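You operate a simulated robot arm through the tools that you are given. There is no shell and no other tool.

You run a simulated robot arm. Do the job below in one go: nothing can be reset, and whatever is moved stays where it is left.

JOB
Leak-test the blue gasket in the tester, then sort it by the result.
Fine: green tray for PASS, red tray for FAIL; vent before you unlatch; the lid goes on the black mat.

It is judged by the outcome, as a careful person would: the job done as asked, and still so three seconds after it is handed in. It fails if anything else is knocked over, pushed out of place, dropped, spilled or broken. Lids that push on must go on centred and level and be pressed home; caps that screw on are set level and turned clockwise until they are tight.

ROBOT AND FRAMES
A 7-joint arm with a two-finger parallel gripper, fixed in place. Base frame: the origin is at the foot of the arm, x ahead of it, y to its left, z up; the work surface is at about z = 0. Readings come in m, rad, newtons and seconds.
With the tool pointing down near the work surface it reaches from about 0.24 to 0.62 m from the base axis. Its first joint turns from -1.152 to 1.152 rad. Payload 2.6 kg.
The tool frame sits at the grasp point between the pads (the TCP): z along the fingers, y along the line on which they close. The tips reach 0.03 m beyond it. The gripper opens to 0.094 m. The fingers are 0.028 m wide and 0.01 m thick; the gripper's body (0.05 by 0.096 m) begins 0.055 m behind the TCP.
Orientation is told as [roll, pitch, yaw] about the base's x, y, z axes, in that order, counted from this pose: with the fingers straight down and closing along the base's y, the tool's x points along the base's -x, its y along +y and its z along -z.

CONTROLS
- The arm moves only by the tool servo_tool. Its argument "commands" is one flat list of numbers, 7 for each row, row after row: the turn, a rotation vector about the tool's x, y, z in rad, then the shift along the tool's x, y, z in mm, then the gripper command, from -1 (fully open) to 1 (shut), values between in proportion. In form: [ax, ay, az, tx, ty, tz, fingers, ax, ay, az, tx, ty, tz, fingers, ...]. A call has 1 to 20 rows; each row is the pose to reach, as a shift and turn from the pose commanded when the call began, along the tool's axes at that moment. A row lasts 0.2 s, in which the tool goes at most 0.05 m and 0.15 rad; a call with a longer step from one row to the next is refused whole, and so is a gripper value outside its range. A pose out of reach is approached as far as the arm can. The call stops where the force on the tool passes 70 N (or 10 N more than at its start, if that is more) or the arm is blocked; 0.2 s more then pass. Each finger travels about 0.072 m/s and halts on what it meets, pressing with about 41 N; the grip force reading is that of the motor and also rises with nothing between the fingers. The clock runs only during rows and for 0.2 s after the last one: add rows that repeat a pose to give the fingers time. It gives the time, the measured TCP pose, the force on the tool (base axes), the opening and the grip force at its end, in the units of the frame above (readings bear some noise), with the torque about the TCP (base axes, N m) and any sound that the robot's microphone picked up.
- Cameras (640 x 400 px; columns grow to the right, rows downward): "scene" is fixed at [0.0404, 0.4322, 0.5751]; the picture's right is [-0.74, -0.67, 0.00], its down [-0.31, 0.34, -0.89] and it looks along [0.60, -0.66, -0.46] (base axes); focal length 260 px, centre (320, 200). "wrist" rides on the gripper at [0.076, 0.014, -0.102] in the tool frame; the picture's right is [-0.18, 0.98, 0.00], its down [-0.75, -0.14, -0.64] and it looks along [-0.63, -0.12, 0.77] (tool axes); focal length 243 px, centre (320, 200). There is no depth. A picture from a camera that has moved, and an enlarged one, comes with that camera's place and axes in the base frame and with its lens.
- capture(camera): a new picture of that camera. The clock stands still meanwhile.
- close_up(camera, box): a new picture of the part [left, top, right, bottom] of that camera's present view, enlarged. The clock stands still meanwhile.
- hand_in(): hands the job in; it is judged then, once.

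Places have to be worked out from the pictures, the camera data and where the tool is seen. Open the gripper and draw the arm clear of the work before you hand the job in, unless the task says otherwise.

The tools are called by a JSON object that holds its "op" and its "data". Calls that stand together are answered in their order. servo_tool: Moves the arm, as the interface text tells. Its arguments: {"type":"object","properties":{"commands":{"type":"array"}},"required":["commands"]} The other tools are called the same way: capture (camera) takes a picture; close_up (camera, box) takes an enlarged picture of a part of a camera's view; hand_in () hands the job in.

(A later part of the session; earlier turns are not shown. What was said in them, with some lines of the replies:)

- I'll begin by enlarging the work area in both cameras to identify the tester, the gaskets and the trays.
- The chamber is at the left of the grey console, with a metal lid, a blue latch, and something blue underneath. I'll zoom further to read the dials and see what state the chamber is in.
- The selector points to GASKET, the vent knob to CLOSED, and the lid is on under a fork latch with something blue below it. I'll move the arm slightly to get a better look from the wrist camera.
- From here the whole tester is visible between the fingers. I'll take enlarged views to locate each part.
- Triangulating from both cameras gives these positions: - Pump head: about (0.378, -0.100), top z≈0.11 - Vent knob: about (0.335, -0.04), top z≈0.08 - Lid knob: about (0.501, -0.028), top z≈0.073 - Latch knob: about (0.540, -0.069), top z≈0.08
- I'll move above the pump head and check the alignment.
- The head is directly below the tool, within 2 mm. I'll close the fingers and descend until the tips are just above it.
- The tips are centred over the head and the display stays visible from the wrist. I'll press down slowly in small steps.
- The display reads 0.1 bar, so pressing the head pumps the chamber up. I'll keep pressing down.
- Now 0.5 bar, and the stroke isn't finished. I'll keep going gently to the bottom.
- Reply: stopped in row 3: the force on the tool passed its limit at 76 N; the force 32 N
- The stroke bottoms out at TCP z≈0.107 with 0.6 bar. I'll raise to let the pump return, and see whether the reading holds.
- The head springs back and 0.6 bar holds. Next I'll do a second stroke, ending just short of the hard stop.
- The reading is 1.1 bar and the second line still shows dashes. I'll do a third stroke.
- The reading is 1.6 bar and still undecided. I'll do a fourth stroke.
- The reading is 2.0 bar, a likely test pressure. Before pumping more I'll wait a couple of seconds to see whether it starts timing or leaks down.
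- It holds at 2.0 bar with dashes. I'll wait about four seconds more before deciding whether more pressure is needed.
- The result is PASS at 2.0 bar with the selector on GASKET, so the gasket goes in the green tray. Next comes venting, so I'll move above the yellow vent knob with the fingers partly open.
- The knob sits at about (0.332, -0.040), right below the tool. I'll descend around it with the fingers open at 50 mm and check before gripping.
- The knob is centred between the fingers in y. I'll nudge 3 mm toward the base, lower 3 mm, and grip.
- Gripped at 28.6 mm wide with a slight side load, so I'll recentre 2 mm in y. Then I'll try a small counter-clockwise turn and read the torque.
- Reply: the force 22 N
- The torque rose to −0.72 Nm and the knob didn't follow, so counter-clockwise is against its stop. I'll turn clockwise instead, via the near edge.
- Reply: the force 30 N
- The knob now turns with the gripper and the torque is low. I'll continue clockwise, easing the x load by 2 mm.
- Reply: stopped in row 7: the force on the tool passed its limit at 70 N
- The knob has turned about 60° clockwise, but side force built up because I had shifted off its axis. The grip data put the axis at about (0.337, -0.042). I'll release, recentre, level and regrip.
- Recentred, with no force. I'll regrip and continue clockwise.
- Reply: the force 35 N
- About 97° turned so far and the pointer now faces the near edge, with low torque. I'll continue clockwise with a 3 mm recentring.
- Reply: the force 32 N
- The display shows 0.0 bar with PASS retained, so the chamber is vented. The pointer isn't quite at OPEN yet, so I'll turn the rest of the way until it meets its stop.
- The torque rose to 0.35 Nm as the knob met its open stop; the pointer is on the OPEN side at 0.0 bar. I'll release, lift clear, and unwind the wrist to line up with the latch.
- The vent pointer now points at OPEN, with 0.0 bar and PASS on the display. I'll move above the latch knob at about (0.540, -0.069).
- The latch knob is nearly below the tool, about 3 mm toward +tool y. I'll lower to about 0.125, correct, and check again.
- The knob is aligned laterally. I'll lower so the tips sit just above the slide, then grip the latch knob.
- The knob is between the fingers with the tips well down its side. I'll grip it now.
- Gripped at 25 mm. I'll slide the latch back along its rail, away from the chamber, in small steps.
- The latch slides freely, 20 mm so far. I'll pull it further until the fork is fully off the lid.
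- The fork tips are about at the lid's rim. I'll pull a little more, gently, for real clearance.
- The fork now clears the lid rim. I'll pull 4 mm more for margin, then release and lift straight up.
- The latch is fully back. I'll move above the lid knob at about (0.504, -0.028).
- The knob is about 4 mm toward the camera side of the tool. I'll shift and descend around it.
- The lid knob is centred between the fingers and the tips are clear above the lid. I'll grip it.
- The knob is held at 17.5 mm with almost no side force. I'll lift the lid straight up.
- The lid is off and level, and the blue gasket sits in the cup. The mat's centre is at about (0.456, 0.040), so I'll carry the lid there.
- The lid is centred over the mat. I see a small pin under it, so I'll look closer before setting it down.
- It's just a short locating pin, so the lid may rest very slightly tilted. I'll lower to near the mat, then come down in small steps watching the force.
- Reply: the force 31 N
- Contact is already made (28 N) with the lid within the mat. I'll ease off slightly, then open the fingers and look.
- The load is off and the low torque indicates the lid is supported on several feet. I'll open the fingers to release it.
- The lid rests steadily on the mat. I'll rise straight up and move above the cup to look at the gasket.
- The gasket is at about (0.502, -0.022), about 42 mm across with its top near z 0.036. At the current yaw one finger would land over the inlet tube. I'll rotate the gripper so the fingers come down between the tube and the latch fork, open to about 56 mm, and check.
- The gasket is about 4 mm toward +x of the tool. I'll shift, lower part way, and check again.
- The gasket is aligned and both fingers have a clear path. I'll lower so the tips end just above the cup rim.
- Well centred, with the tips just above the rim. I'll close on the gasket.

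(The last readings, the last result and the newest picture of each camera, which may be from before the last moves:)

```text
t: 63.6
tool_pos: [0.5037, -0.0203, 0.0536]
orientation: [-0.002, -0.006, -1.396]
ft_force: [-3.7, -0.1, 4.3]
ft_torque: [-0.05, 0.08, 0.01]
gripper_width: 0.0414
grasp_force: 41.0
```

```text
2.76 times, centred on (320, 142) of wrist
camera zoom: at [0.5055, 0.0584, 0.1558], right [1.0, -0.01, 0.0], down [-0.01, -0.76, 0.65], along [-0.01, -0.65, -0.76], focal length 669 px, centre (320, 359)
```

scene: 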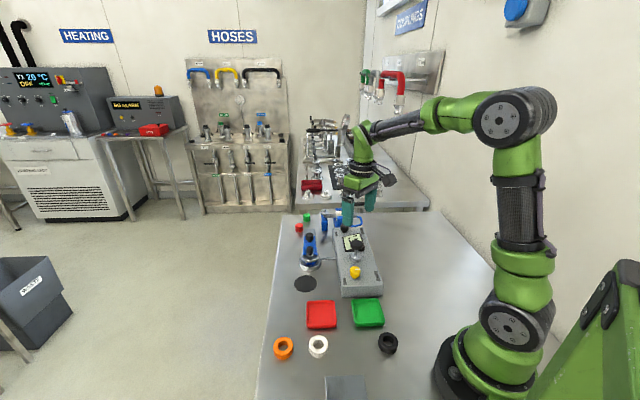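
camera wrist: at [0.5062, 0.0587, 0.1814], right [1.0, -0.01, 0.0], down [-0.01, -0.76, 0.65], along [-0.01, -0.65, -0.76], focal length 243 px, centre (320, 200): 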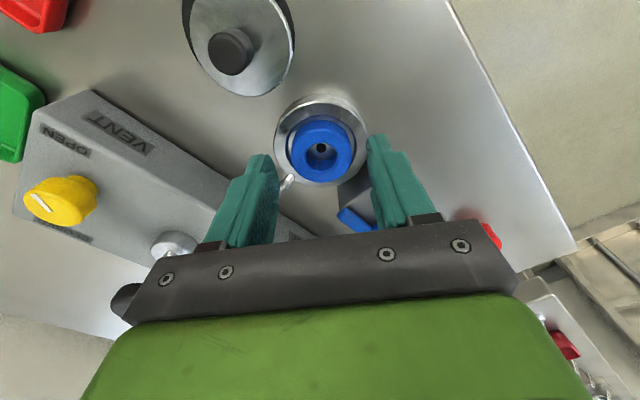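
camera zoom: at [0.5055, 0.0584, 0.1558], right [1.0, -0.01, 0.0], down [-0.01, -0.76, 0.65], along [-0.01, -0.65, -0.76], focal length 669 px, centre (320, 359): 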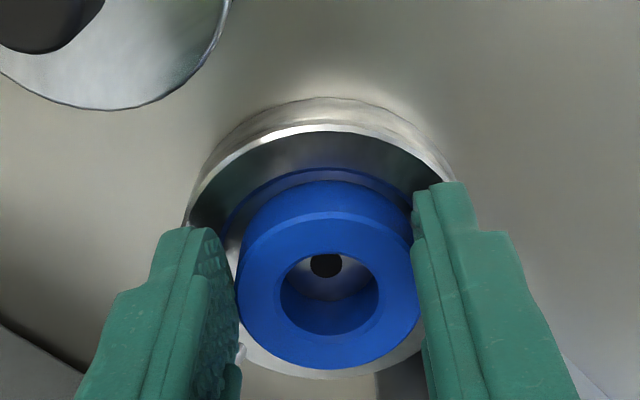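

Gripped at 41.4 mm with low side force. I'll lift straight up slowly.

{"op": "servo_tool", "data": {"commands": [0, 0, 0, 0, 0, -4, 1, 0, 0, 0, 0, 0, -10, 1, 0, 0, 0, 0, 0, -20, 1, 0, 0, 0, 0, 0, -40, 1, 0, 0, 0, 0, 0, -65, 1, 0, 0, 0, 0, 0, -95, 1, 0, 0, 0, 0, 0, -120, 1, 0, 0, 0, 0, 0, -120, 1]}}

{"op": "capture", "data": {"camera": "wrist"}}

{"op": "capture", "data": {"camera": "scene"}}

```text
t: 65.4
tool_pos: [0.5051, -0.0206, 0.1746]
orientation: [-0.001, -0.008, -1.396]
ft_force: [0.0, -0.7, -0.7]
ft_torque: [0.0, 0.0, 0.01]
gripper_width: 0.0417
grasp_force: 40.8
```

```text
taken
camera wrist: at [0.5056, 0.059, 0.2769], right [1.0, -0.01, 0.0], down [-0.01, -0.76, 0.65], along [-0.01, -0.65, -0.76], focal length 243 px, centre (320, 200)
```

wrist: 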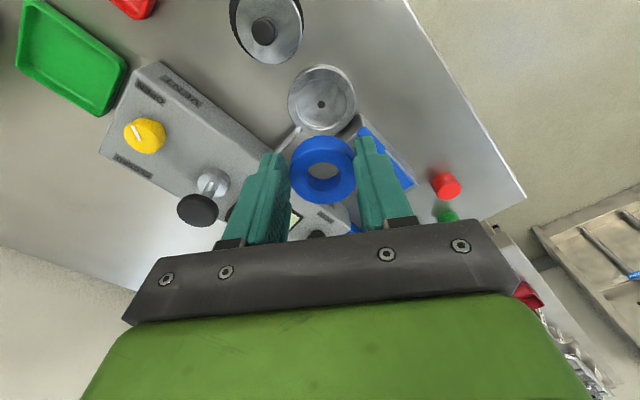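

```text
taken
```

scene: 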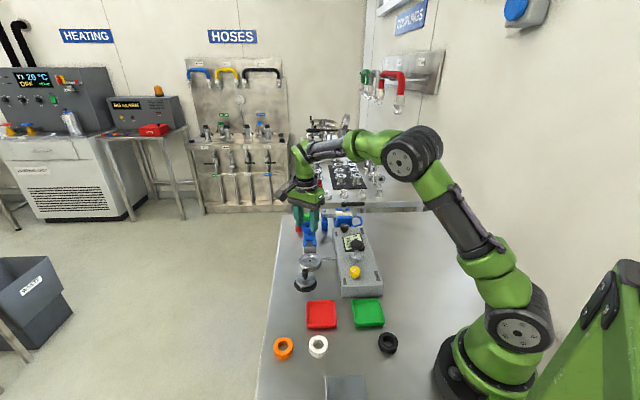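

The gasket is in the gripper. I'll check the lid and mat in close-up before moving on.

{"op": "close_up", "data": {"camera": "scene", "box": [270, 200, 400, 340]}}

{"op": "close_up", "data": {"camera": "wrist", "box": [0, 0, 160, 130]}}

```text
2.86 times, centred on (335, 270) of scene
camera zoom: at [0.0404, 0.4322, 0.5751], right [-0.74, -0.67, 0.0], down [-0.31, 0.34, -0.89], along [0.6, -0.66, -0.46], focal length 742 px, centre (277, 0)
```

zoom: 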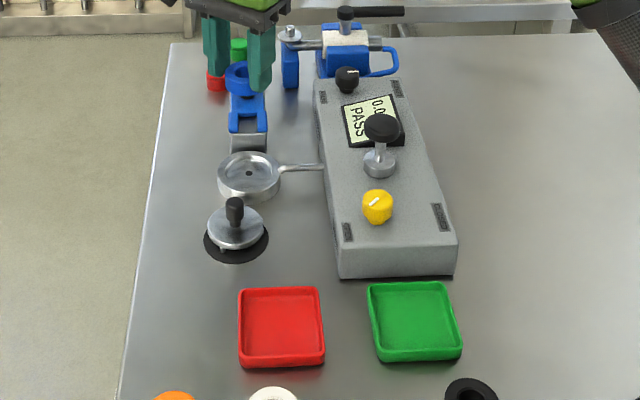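

```text
3.08 times, centred on (80, 65) of wrist
camera zoom: at [0.5056, 0.059, 0.2769], right [1.0, -0.01, 0.0], down [-0.01, -0.76, 0.65], along [-0.01, -0.65, -0.76], focal length 746 px, centre (1058, 615)
```

zoom: 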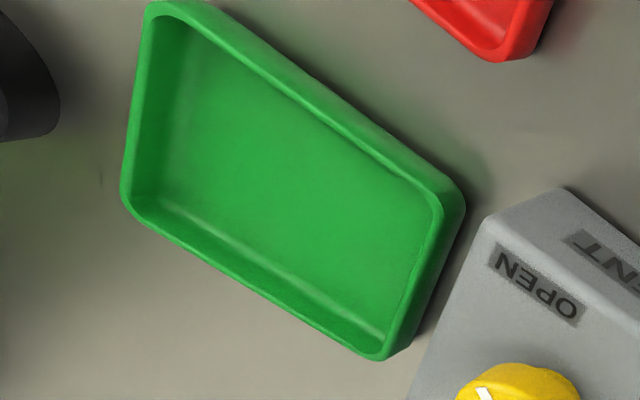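

Everything is in place: lid on the mat, latch back, trays untouched. The green tray's centre is at about (0.262, 0.005), so I'll carry the gasket over it at safe height.

{"op": "servo_tool", "data": {"commands": [0, 0, 0, 11, -39, -10, 1, 0, 0, 0, 22, -78, -15, 1, 0, 0, 0, 34, -117, -15, 1, 0, 0, 0, 45, -156, -15, 1, 0, 0.0, 0, 56, -195, -15, 1, 0, 0, 0, 68, -233, -15, 1, 0, 0, 0.1, 68, -233, -15, 1, 0, 0, 0.17, 68, -233, -15, 1, 0, 0, 0.17, 68, -233, -15, 1]}}

{"op": "capture", "data": {"camera": "wrist"}}

{"op": "capture", "data": {"camera": "scene"}}

```text
t: 67.4
tool_pos: [0.2629, 0.0069, 0.1888]
orientation: [-0.001, -0.007, -1.566]
ft_force: [-0.1, 0.0, -0.8]
ft_torque: [-0.01, 0.0, 0.01]
gripper_width: 0.0414
grasp_force: 41.1
```

```text
taken
camera wrist: at [0.2779, 0.0862, 0.2918], right [0.98, -0.18, 0.0], down [-0.14, -0.75, 0.65], along [-0.12, -0.64, -0.76], focal length 243 px, centre (320, 200)
```

wrist: 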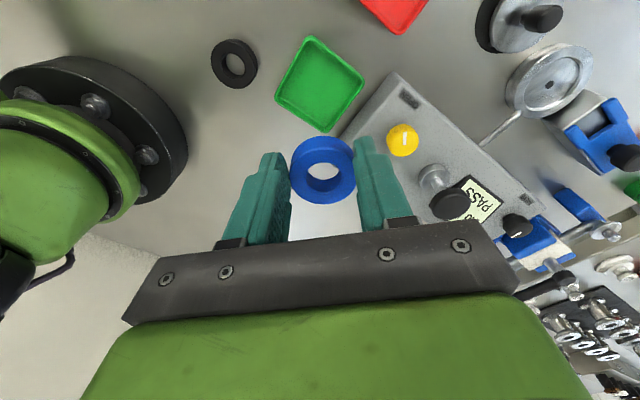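

```text
taken
```

scene: 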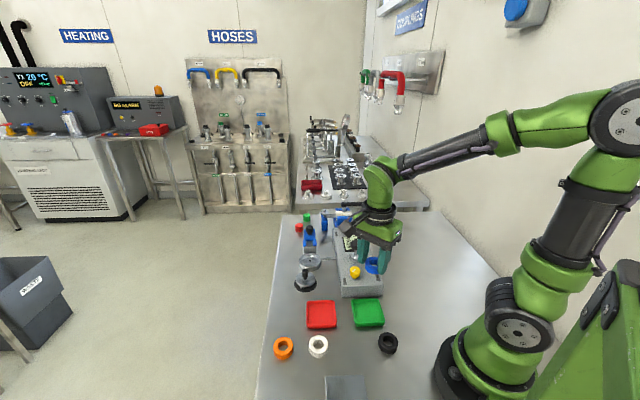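

The tray is laterally in line with the gasket. I'll lower part way and refine the fore-aft position.

{"op": "servo_tool", "data": {"commands": [0, 0, 0, 1, 0, 30, 1, 0, 0, 0, 1, 0, 60, 1, 0, 0, 0, 1, 0, 85, 1, 0, 0, 0, 1, 0, 85, 1]}}

{"op": "capture", "data": {"camera": "wrist"}}

{"op": "close_up", "data": {"camera": "scene", "box": [320, 240, 420, 340]}}

```text
t: 68.4
tool_pos: [0.2649, 0.0091, 0.1044]
orientation: [0.001, -0.007, -1.567]
ft_force: [0.2, 0.0, -0.2]
ft_torque: [-0.03, 0.01, 0.01]
gripper_width: 0.0409
grasp_force: 41.2
```

```text
taken
camera wrist: at [0.2787, 0.0858, 0.2067], right [0.98, -0.18, 0.0], down [-0.14, -0.75, 0.65], along [-0.12, -0.64, -0.76], focal length 243 px, centre (320, 200)
```

wrist: 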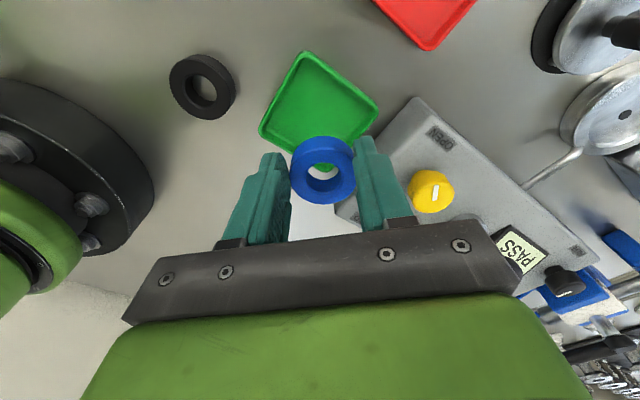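

```text
4.00 times, centred on (370, 290) of scene
camera zoom: at [0.0404, 0.4322, 0.5751], right [-0.74, -0.67, 0.0], down [-0.31, 0.34, -0.89], along [0.6, -0.66, -0.46], focal length 1039 px, centre (120, -160)
```

zoom: 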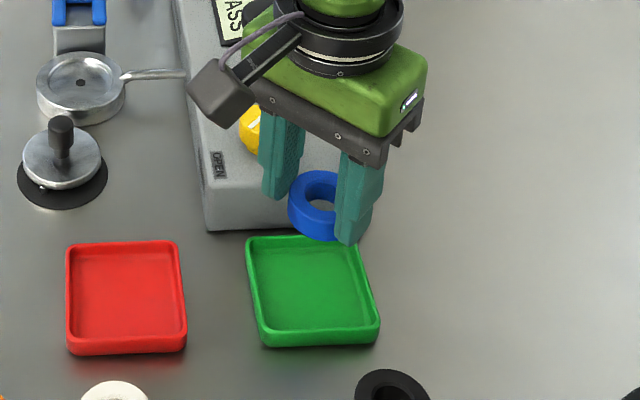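

I put the tray centre at about (0.263, 0.012), so I'll shift 3 mm and lower the gasket into the tray.

{"op": "servo_tool", "data": {"commands": [0, 0, 0, 3, -2, 15, 1, 0, 0, 0, 3, -2, 30, 1, 0, 0, 0, 3, -2, 45, 1, 0, 0, 0, 3, -2, 52, 1, 0, 0, 0, 3, -2, 52, 1]}}

{"op": "capture", "data": {"camera": "wrist"}}

{"op": "close_up", "data": {"camera": "scene", "box": [320, 270, 400, 340]}}

```text
t: 69.6
tool_pos: [0.2625, 0.0102, 0.0518]
orientation: [-0.002, -0.006, -1.566]
ft_force: [0.4, -0.7, -0.8]
ft_torque: [0.01, -0.03, 0.03]
gripper_width: 0.0408
grasp_force: 40.5
```

```text
taken
camera wrist: at [0.2764, 0.0879, 0.1534], right [0.98, -0.18, 0.0], down [-0.14, -0.75, 0.65], along [-0.12, -0.64, -0.76], focal length 243 px, centre (320, 200)
```

wrist: 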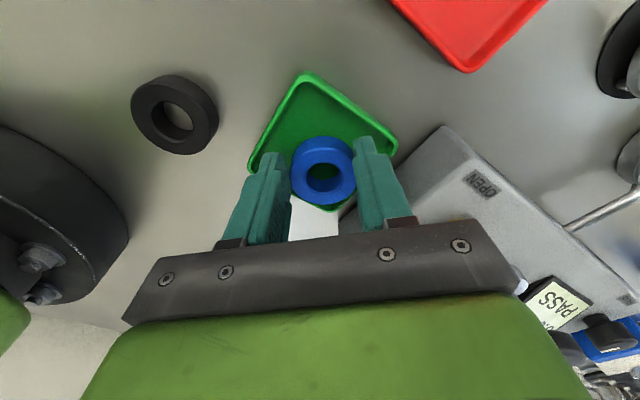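

```text
5.71 times, centred on (360, 305) of scene
camera zoom: at [0.0404, 0.4322, 0.5751], right [-0.74, -0.67, 0.0], down [-0.31, 0.34, -0.89], along [0.6, -0.66, -0.46], focal length 1484 px, centre (91, -400)
```

zoom: 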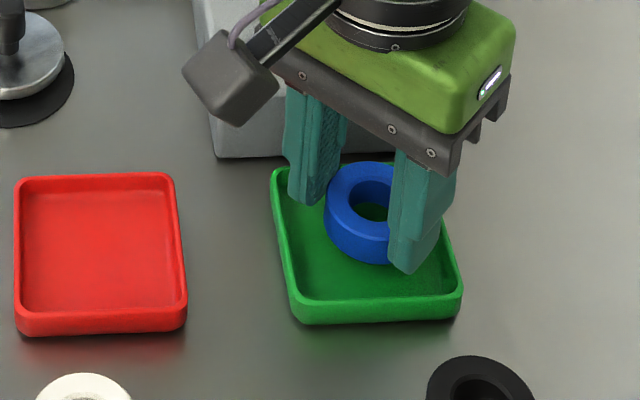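

The gasket is over the tray floor with no contact yet. I'll ease 3 mm toward the centre and lower slowly, watching the force.

{"op": "servo_tool", "data": {"commands": [0, 0, 0, 3, -1, 2, 1, 0, 0, 0, 3, -1, 4, 1, 0, 0, 0, 3, -1, 6, 1]}}

{"op": "close_up", "data": {"camera": "scene", "box": [320, 270, 400, 340]}}

```text
t: 70.4
tool_pos: [0.261, 0.0117, 0.0465]
orientation: [0.0, -0.007, -1.567]
ft_force: [-5.2, -3.6, 26.3]
ft_torque: [0.26, 0.97, 0.12]
gripper_width: 0.0412
grasp_force: 40.4
```

```text
5.71 times, centred on (360, 305) of scene
camera zoom: at [0.0403, 0.4322, 0.5752], right [-0.74, -0.67, 0.0], down [-0.31, 0.34, -0.89], along [0.6, -0.66, -0.46], focal length 1484 px, centre (91, -400)
```

zoom: 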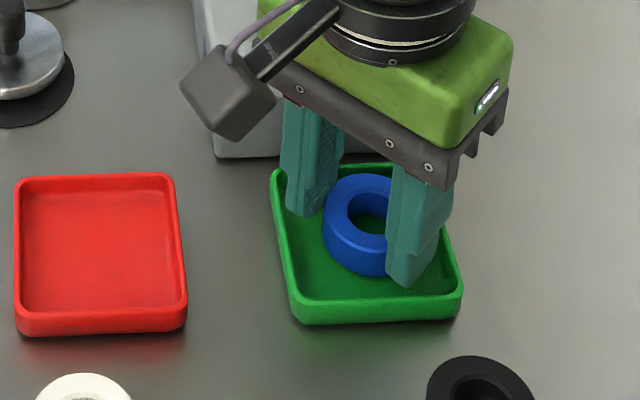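

There is 26 N of contact, but the torque suggests it's at the −x finger rather than under the gasket. I'll look closely before going further.

{"op": "close_up", "data": {"camera": "wrist", "box": [230, 60, 420, 220]}}

{"op": "close_up", "data": {"camera": "scene", "box": [350, 285, 385, 325]}}

```text
2.50 times, centred on (325, 140) of wrist
camera zoom: at [0.2754, 0.0904, 0.1486], right [0.98, -0.18, 0.0], down [-0.14, -0.75, 0.65], along [-0.12, -0.64, -0.76], focal length 606 px, centre (308, 350)
```

zoom: 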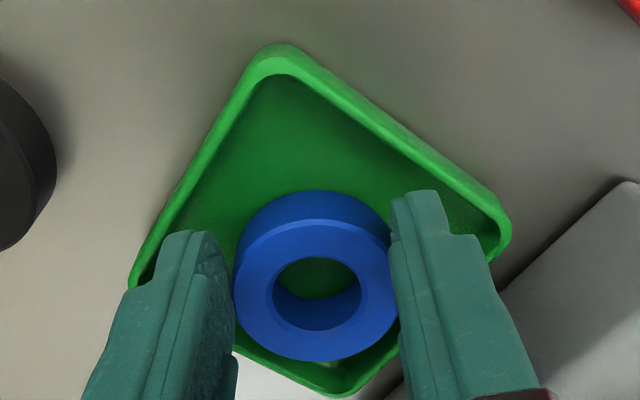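

```text
10.00 times, centred on (368, 305) of scene
camera zoom: at [0.0403, 0.4322, 0.5752], right [-0.74, -0.67, 0.0], down [-0.31, 0.34, -0.89], along [0.6, -0.66, -0.46], focal length 2596 px, centre (-155, -850)
```

zoom: 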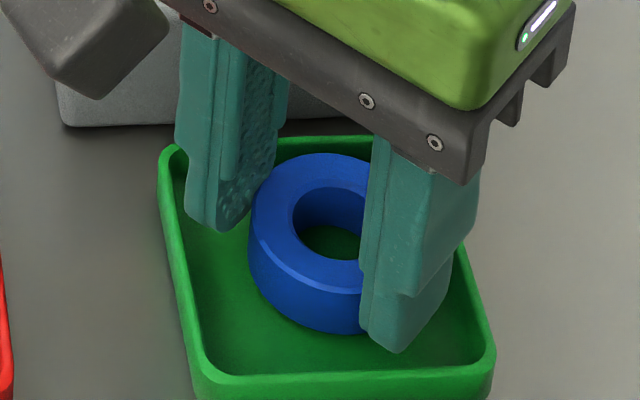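

The wrist view shows the gasket about 6 mm too far toward −y, so the left finger is riding on the lower-left wall. I'll raise 5 mm, shift +y 6 mm and +x 1 mm, and lower again.

{"op": "servo_tool", "data": {"commands": [0, 0, 0, 0, 0, -5, 1, 0, 0, 0, 6, 1, -5, 1, 0, 0, 0, 6, 1, -5, 1, 0, 0, 0, 6, 1, -2, 1, 0, 0, 0, 6, 1, -1, 1]}}

{"op": "close_up", "data": {"camera": "wrist", "box": [230, 60, 420, 220]}}

{"op": "close_up", "data": {"camera": "scene", "box": [350, 285, 385, 325]}}

```text
t: 71.6
tool_pos: [0.2617, 0.0188, 0.0467]
orientation: [0.0, -0.007, -1.568]
ft_force: [-5.9, -2.4, 21.0]
ft_torque: [0.25, 0.07, 0.12]
gripper_width: 0.0407
grasp_force: 41.1
```

```text
2.50 times, centred on (325, 140) of wrist
camera zoom: at [0.2758, 0.0965, 0.1487], right [0.98, -0.18, 0.0], down [-0.14, -0.75, 0.65], along [-0.12, -0.64, -0.76], focal length 606 px, centre (308, 350)
```

zoom: 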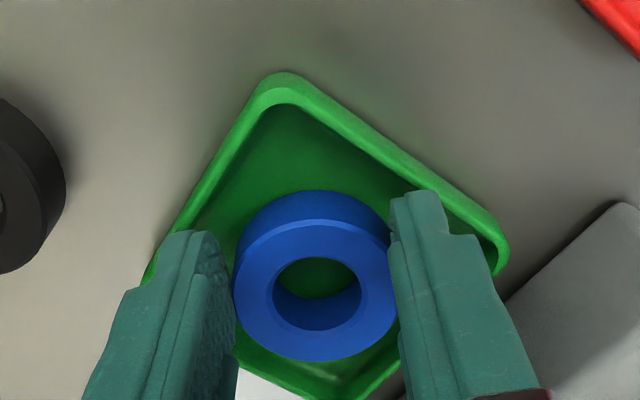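

```text
10.00 times, centred on (368, 305) of scene
camera zoom: at [0.0403, 0.4322, 0.5752], right [-0.74, -0.67, 0.0], down [-0.31, 0.34, -0.89], along [0.6, -0.66, -0.46], focal length 2596 px, centre (-155, -850)
```

zoom: 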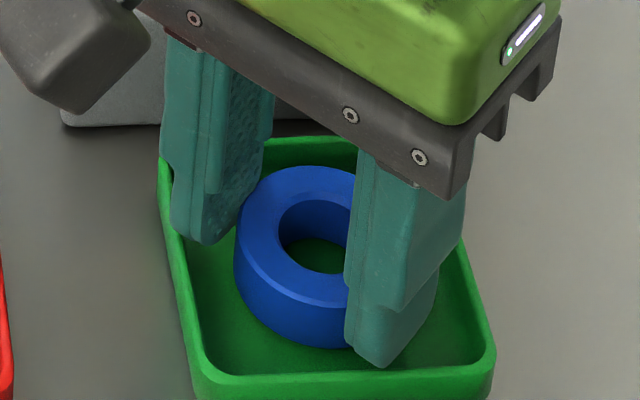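

The torque now shows both finger tips resting on the +y walls. The gasket bottom is level with the tips, about 10 mm above the floor, so the fingers have to fit inside the tray. I'll raise, turn the gripper parallel to the tray sides, recentre to about (0.263, 0.009), and look.

{"op": "servo_tool", "data": {"commands": [0, 0, 0, 0, 0, -10, 1, 0, 0, 0, 0, 0, -30, 1, 0, 0, -0.13, -5, 0, -40, 1, 0, 0, -0.26, -10, 1, -40, 1, 0, 0, -0.39, -10, 1, -40, 1, 0, 0, -0.52, -10, 1, -40, 1, 0, 0, -0.65, -10, 1, -40, 1, 0, 0, -0.78, -10, 1, -40, 1, 0, 0, -0.78, -10, 1, -40, 1]}}

{"op": "capture", "data": {"camera": "wrist"}}

{"op": "close_up", "data": {"camera": "scene", "box": [320, 260, 400, 340]}}

```text
t: 73.6
tool_pos: [0.2634, 0.0096, 0.0863]
orientation: [-0.004, -0.004, -0.784]
ft_force: [0.5, 0.1, -0.7]
ft_torque: [0.02, 0.0, 0.04]
gripper_width: 0.0407
grasp_force: 41.3
```

```text
taken
camera wrist: at [0.2193, 0.0749, 0.1887], right [0.82, 0.57, 0.0], down [0.43, -0.63, 0.65], along [0.36, -0.53, -0.76], focal length 243 px, centre (320, 200)
```

wrist: 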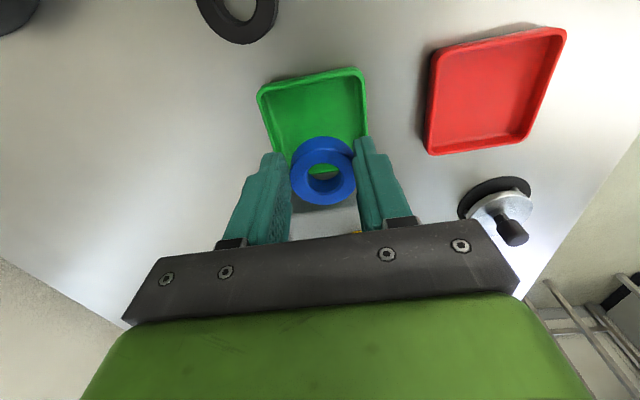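

```text
5.00 times, centred on (360, 300) of scene
camera zoom: at [0.0404, 0.4322, 0.5751], right [-0.74, -0.67, 0.0], down [-0.31, 0.34, -0.89], along [0.6, -0.66, -0.46], focal length 1298 px, centre (120, -300)
```

zoom: 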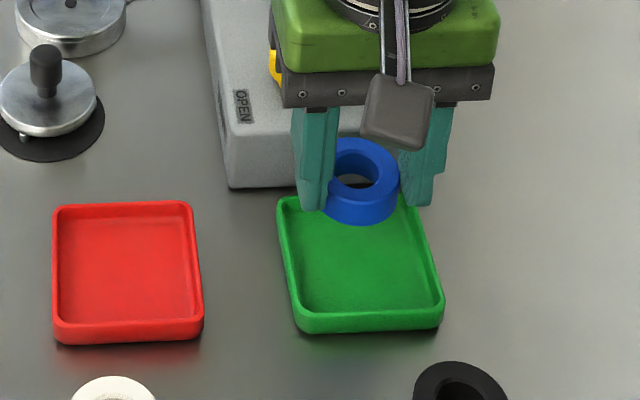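

The gripper is now parallel to the tray sides and centred within about 1 mm across. I'll lower to just above rim height and check the side clearances.

{"op": "servo_tool", "data": {"commands": [0, 0, 0, 3, 0.5, 12, 1, 0, 0, 0, 3, 0.5, 24, 1, 0, 0, 0, 3, 0.5, 33, 1, 0, 0, 0, 3, 0.5, 33, 1]}}

{"op": "close_up", "data": {"camera": "wrist", "box": [220, 60, 420, 220]}}

{"op": "close_up", "data": {"camera": "scene", "box": [345, 280, 390, 330]}}

```text
t: 74.6
tool_pos: [0.2605, 0.0116, 0.0528]
orientation: [-0.004, -0.002, -0.785]
ft_force: [-0.6, 0.2, -0.3]
ft_torque: [0.0, 0.01, -0.01]
gripper_width: 0.0405
grasp_force: 40.9
```

```text
2.50 times, centred on (320, 140) of wrist
camera zoom: at [0.2181, 0.0772, 0.1551], right [0.83, 0.56, 0.0], down [0.43, -0.63, 0.65], along [0.36, -0.54, -0.76], focal length 606 px, centre (320, 350)
```

zoom: 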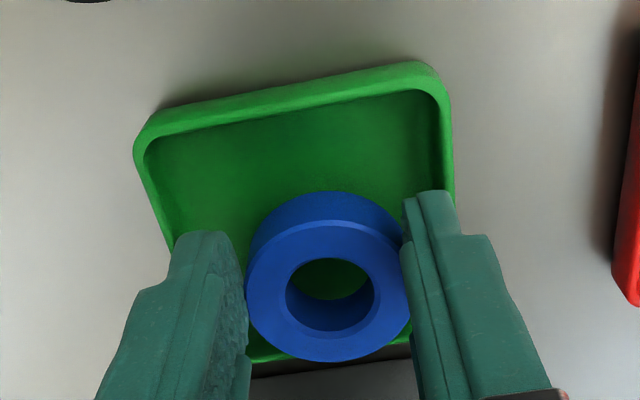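

```text
8.00 times, centred on (368, 305) of scene
camera zoom: at [0.0404, 0.4322, 0.5751], right [-0.74, -0.67, 0.0], down [-0.31, 0.34, -0.89], along [0.6, -0.66, -0.46], focal length 2077 px, centre (-60, -640)
```

zoom: 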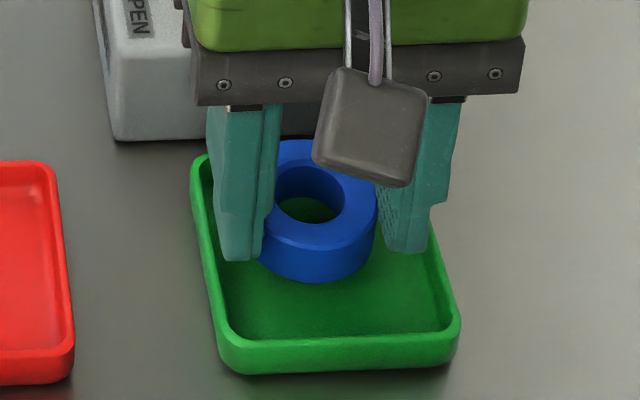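

Both sides show about 3 mm of clearance inside the walls. I'll lower in small steps to just below the rim and check the force.

{"op": "servo_tool", "data": {"commands": [0, 0, 0, 0, 0, 3, 1, 0, 0, 0, 0, 0, 6, 1, 0, 0, 0, 0, 0, 9, 1, 0, 0, 0, 0, 0, 9, 1]}}

{"op": "close_up", "data": {"camera": "scene", "box": [345, 280, 390, 330]}}

```text
t: 75.6
tool_pos: [0.2602, 0.0123, 0.0439]
orientation: [-0.004, -0.003, -0.784]
ft_force: [0.2, 0.7, -0.4]
ft_torque: [0.0, 0.0, -0.03]
gripper_width: 0.0403
grasp_force: 40.7
```

```text
8.00 times, centred on (368, 305) of scene
camera zoom: at [0.0404, 0.4322, 0.5751], right [-0.74, -0.67, 0.0], down [-0.31, 0.34, -0.89], along [0.6, -0.66, -0.46], focal length 2077 px, centre (-60, -640)
```

zoom: 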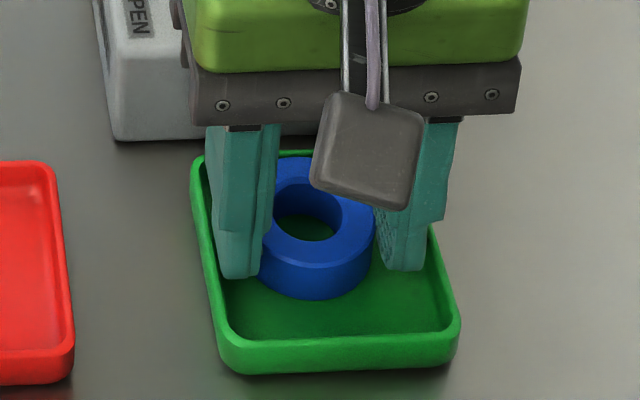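

No contact, and the tips are now inside the walls. I'll continue down in 2 mm steps.

{"op": "servo_tool", "data": {"commands": [0, 0, 0, 0, 0, 2, 1, 0, 0, 0, 0, 0, 4, 1, 0, 0, 0, 0, 0, 5, 1]}}

{"op": "close_up", "data": {"camera": "scene", "box": [345, 280, 390, 330]}}

```text
t: 76.4
tool_pos: [0.2624, 0.0117, 0.0399]
orientation: [-0.001, -0.006, -0.786]
ft_force: [-9.3, -3.4, 50.9]
ft_torque: [-0.51, 0.0, 0.1]
gripper_width: 0.0402
grasp_force: 41.3
```

```text
8.00 times, centred on (368, 305) of scene
camera zoom: at [0.0403, 0.4322, 0.5752], right [-0.74, -0.67, 0.0], down [-0.31, 0.34, -0.89], along [0.6, -0.66, -0.46], focal length 2077 px, centre (-60, -640)
```

zoom: 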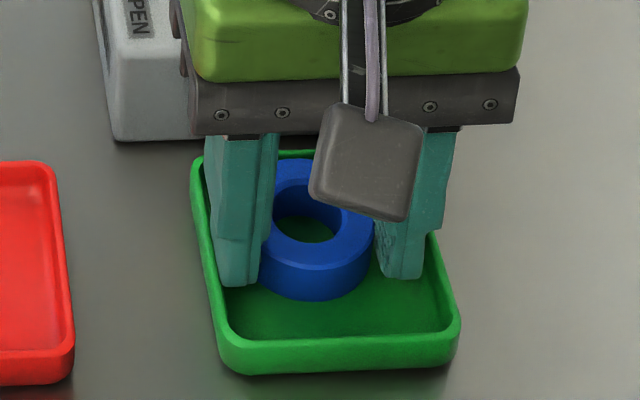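

The contact force now acts near the gasket's centre, so it is resting on the tray floor. I'll ease off 1.5 mm and open just a little, so the fingers don't push the walls.

{"op": "servo_tool", "data": {"commands": [0, 0, 0, 0, 0, -1.5, 1, 0, 0, 0, 0, 0, -1.5, 0.08, 0, 0, 0, 0, 0, -1.5, 0.06, 0, 0, 0, 0, 0, -1.5, 0.06]}}

{"op": "close_up", "data": {"camera": "wrist", "box": [220, 60, 420, 220]}}

{"op": "close_up", "data": {"camera": "scene", "box": [345, 280, 390, 330]}}

```text
t: 77.4
tool_pos: [0.2602, 0.0113, 0.0419]
orientation: [-0.006, -0.003, -0.785]
ft_force: [-1.4, -0.6, 0.4]
ft_torque: [-0.02, -0.04, 0.0]
gripper_width: 0.0444
grasp_force: 0.1
```

```text
2.50 times, centred on (320, 140) of wrist
camera zoom: at [0.2169, 0.077, 0.1437], right [0.83, 0.56, -0.01], down [0.43, -0.63, 0.65], along [0.36, -0.54, -0.76], focal length 606 px, centre (320, 350)
```

zoom: 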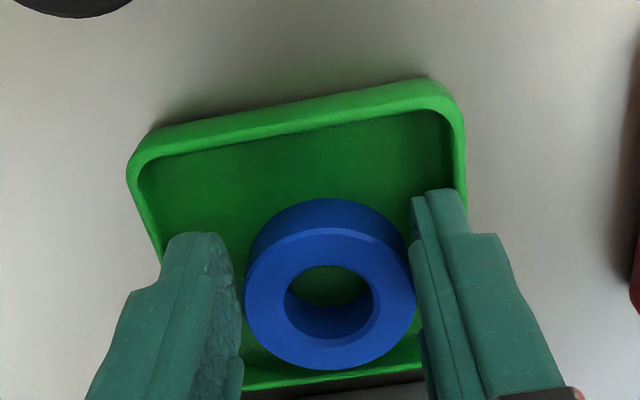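

```text
8.00 times, centred on (368, 305) of scene
camera zoom: at [0.0404, 0.4322, 0.5751], right [-0.74, -0.67, 0.0], down [-0.31, 0.34, -0.89], along [0.6, -0.66, -0.46], focal length 2077 px, centre (-60, -640)
```

zoom: 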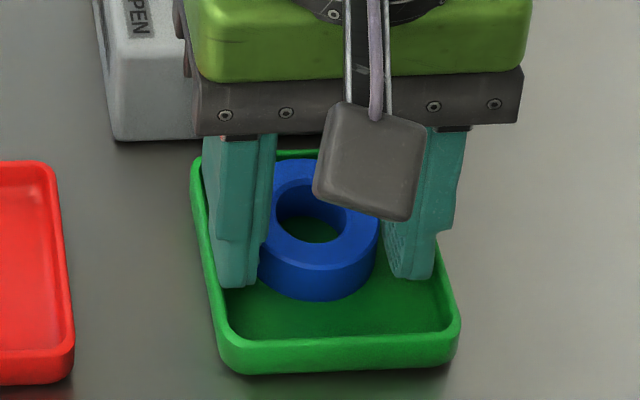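

It's released with no force. I'll centre by under 1 mm so neither pad rubs, and rise straight up slowly.

{"op": "servo_tool", "data": {"commands": [0, 0, 0, 0, 0.7, 0, 0.06, 0, 0, 0, 0, 0.7, -4, 0.06, 0, 0, 0, 0, 0.7, -10, 0.06, 0, 0, 0, 0, 0.7, -20, 0.06, 0, 0, 0, 0, 0.7, -40, -0.1, 0, 0, 0, 0, 0.7, -75, -0.3, 0, 0, 0, 0, 0.7, -110, -0.5, 0, 0, 0, 0, 0.7, -110, -0.5]}}

{"op": "capture", "data": {"camera": "wrist"}}

{"op": "close_up", "data": {"camera": "scene", "box": [260, 200, 420, 360]}}

```text
t: 79.2
tool_pos: [0.2607, 0.0124, 0.1526]
orientation: [-0.005, -0.007, -0.786]
ft_force: [0.3, 0.6, -0.4]
ft_torque: [-0.03, 0.01, -0.01]
gripper_width: 0.0705
grasp_force: 0.1
```

```text
taken
camera wrist: at [0.2187, 0.0782, 0.2545], right [0.83, 0.56, 0.0], down [0.43, -0.63, 0.65], along [0.36, -0.54, -0.76], focal length 243 px, centre (320, 200)
```

wrist: 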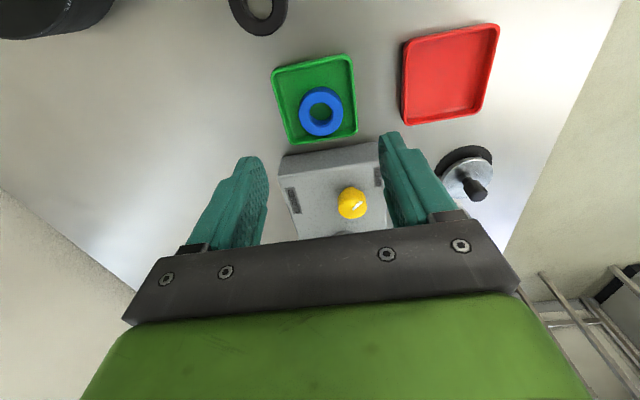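

```text
2.50 times, centred on (340, 280) of scene
camera zoom: at [0.0404, 0.4322, 0.5751], right [-0.74, -0.67, 0.0], down [-0.31, 0.34, -0.89], along [0.6, -0.66, -0.46], focal length 649 px, centre (270, 0)
```

zoom: 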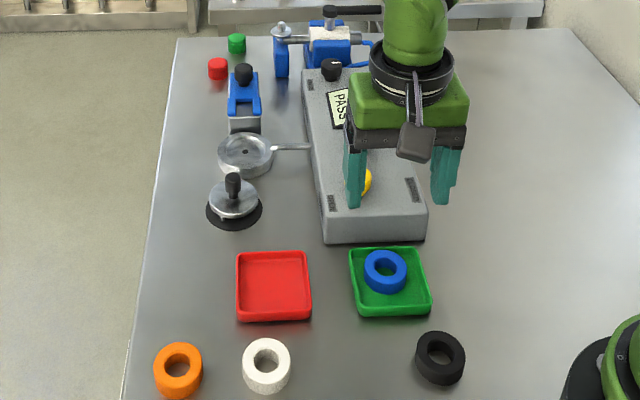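

The gasket lies flat in the green tray and the trays are in place. I'll raise the arm clear and check the lid and the overall scene once more.

{"op": "servo_tool", "data": {"commands": [0, 0, 0, 0, 0, -40, -0.8, 0, 0, 0, 0, 0, -85, -1, 0, 0, 0, 0, 0, -130, -1, 0, 0, 0, 0, 0, -170, -1, 0, 0, 0, 0, 0, -170, -1]}}

{"op": "close_up", "data": {"camera": "scene", "box": [285, 215, 345, 295]}}

{"op": "capture", "data": {"camera": "scene"}}

{"op": "close_up", "data": {"camera": "wrist", "box": [220, 20, 520, 220]}}

```text
t: 80.4
tool_pos: [0.2593, 0.0121, 0.3217]
orientation: [-0.005, -0.005, -0.787]
ft_force: [-0.3, -0.6, -0.6]
ft_torque: [-0.04, -0.02, 0.0]
gripper_width: 0.0938
grasp_force: 0.2
```

```text
5.00 times, centred on (315, 255) of scene
camera zoom: at [0.0404, 0.4322, 0.5751], right [-0.74, -0.67, 0.0], down [-0.31, 0.34, -0.89], along [0.6, -0.66, -0.46], focal length 1298 px, centre (345, -75)
```

zoom: 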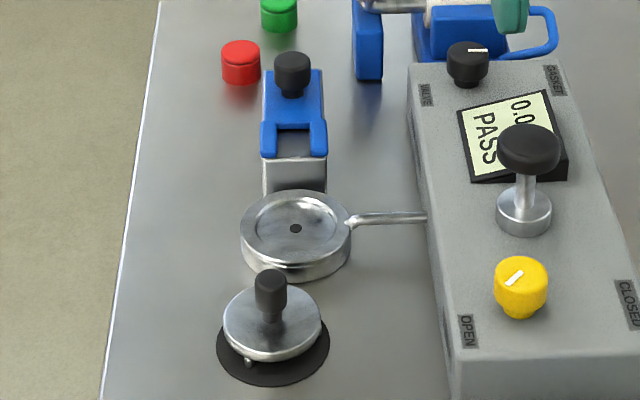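

```text
taken
```

scene: 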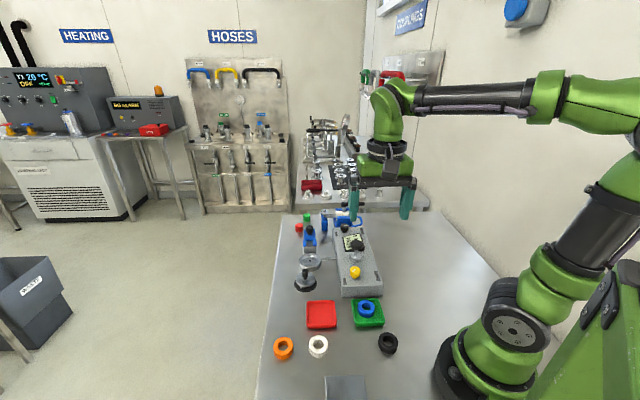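

```text
2.00 times, centred on (370, 120) of wrist
camera zoom: at [0.2174, 0.0781, 0.4245], right [0.83, 0.56, 0.0], down [0.43, -0.63, 0.65], along [0.36, -0.54, -0.76], focal length 485 px, centre (220, 360)
```

zoom: 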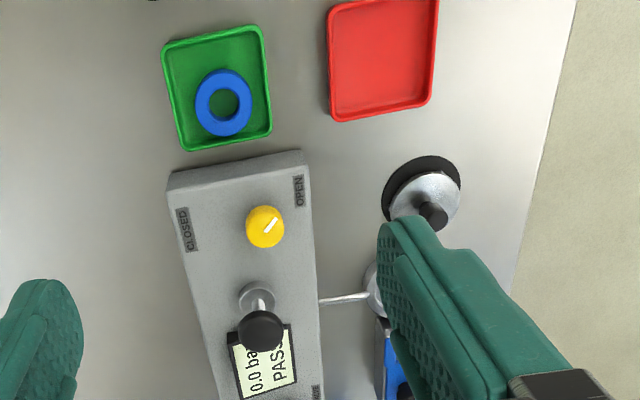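

The job is complete:
- **Result:** the gasket read PASS at 2.0 bar and lies flat in the green tray.
- **Vent:** the valve is at OPEN with 0.0 bar, opened before unlatching.
- **Lid:** it rests on the black mat.
- **Arm:** the gripper is open and clear of the work.

Everything else is where it was, so I'm handing in.

{"op": "hand_in", "data": {}}

```text
The job is handed in.
```

The blue gasket passed its leak test: it held 2.0 bar and the tester showed PASS. It is now lying flat in the green tray.

- **Venting:** I opened the vent valve to its stop, and the display read 0.0 bar before I slid the latch back.
- **Lid:** it is sitting on the black mat. It stands slightly raised because of a short locating pin underneath.
- **Placing the gasket:** on the first two tries at lowering it, my fingertips pressed lightly on the green tray's walls. I lifted off, turned the gripper and set the gasket down cleanly. The tray looked in place in the final pictures.
- **End state:** the latch is left slid back and the vent left open. The gripper is open and the arm is raised clear of the work.
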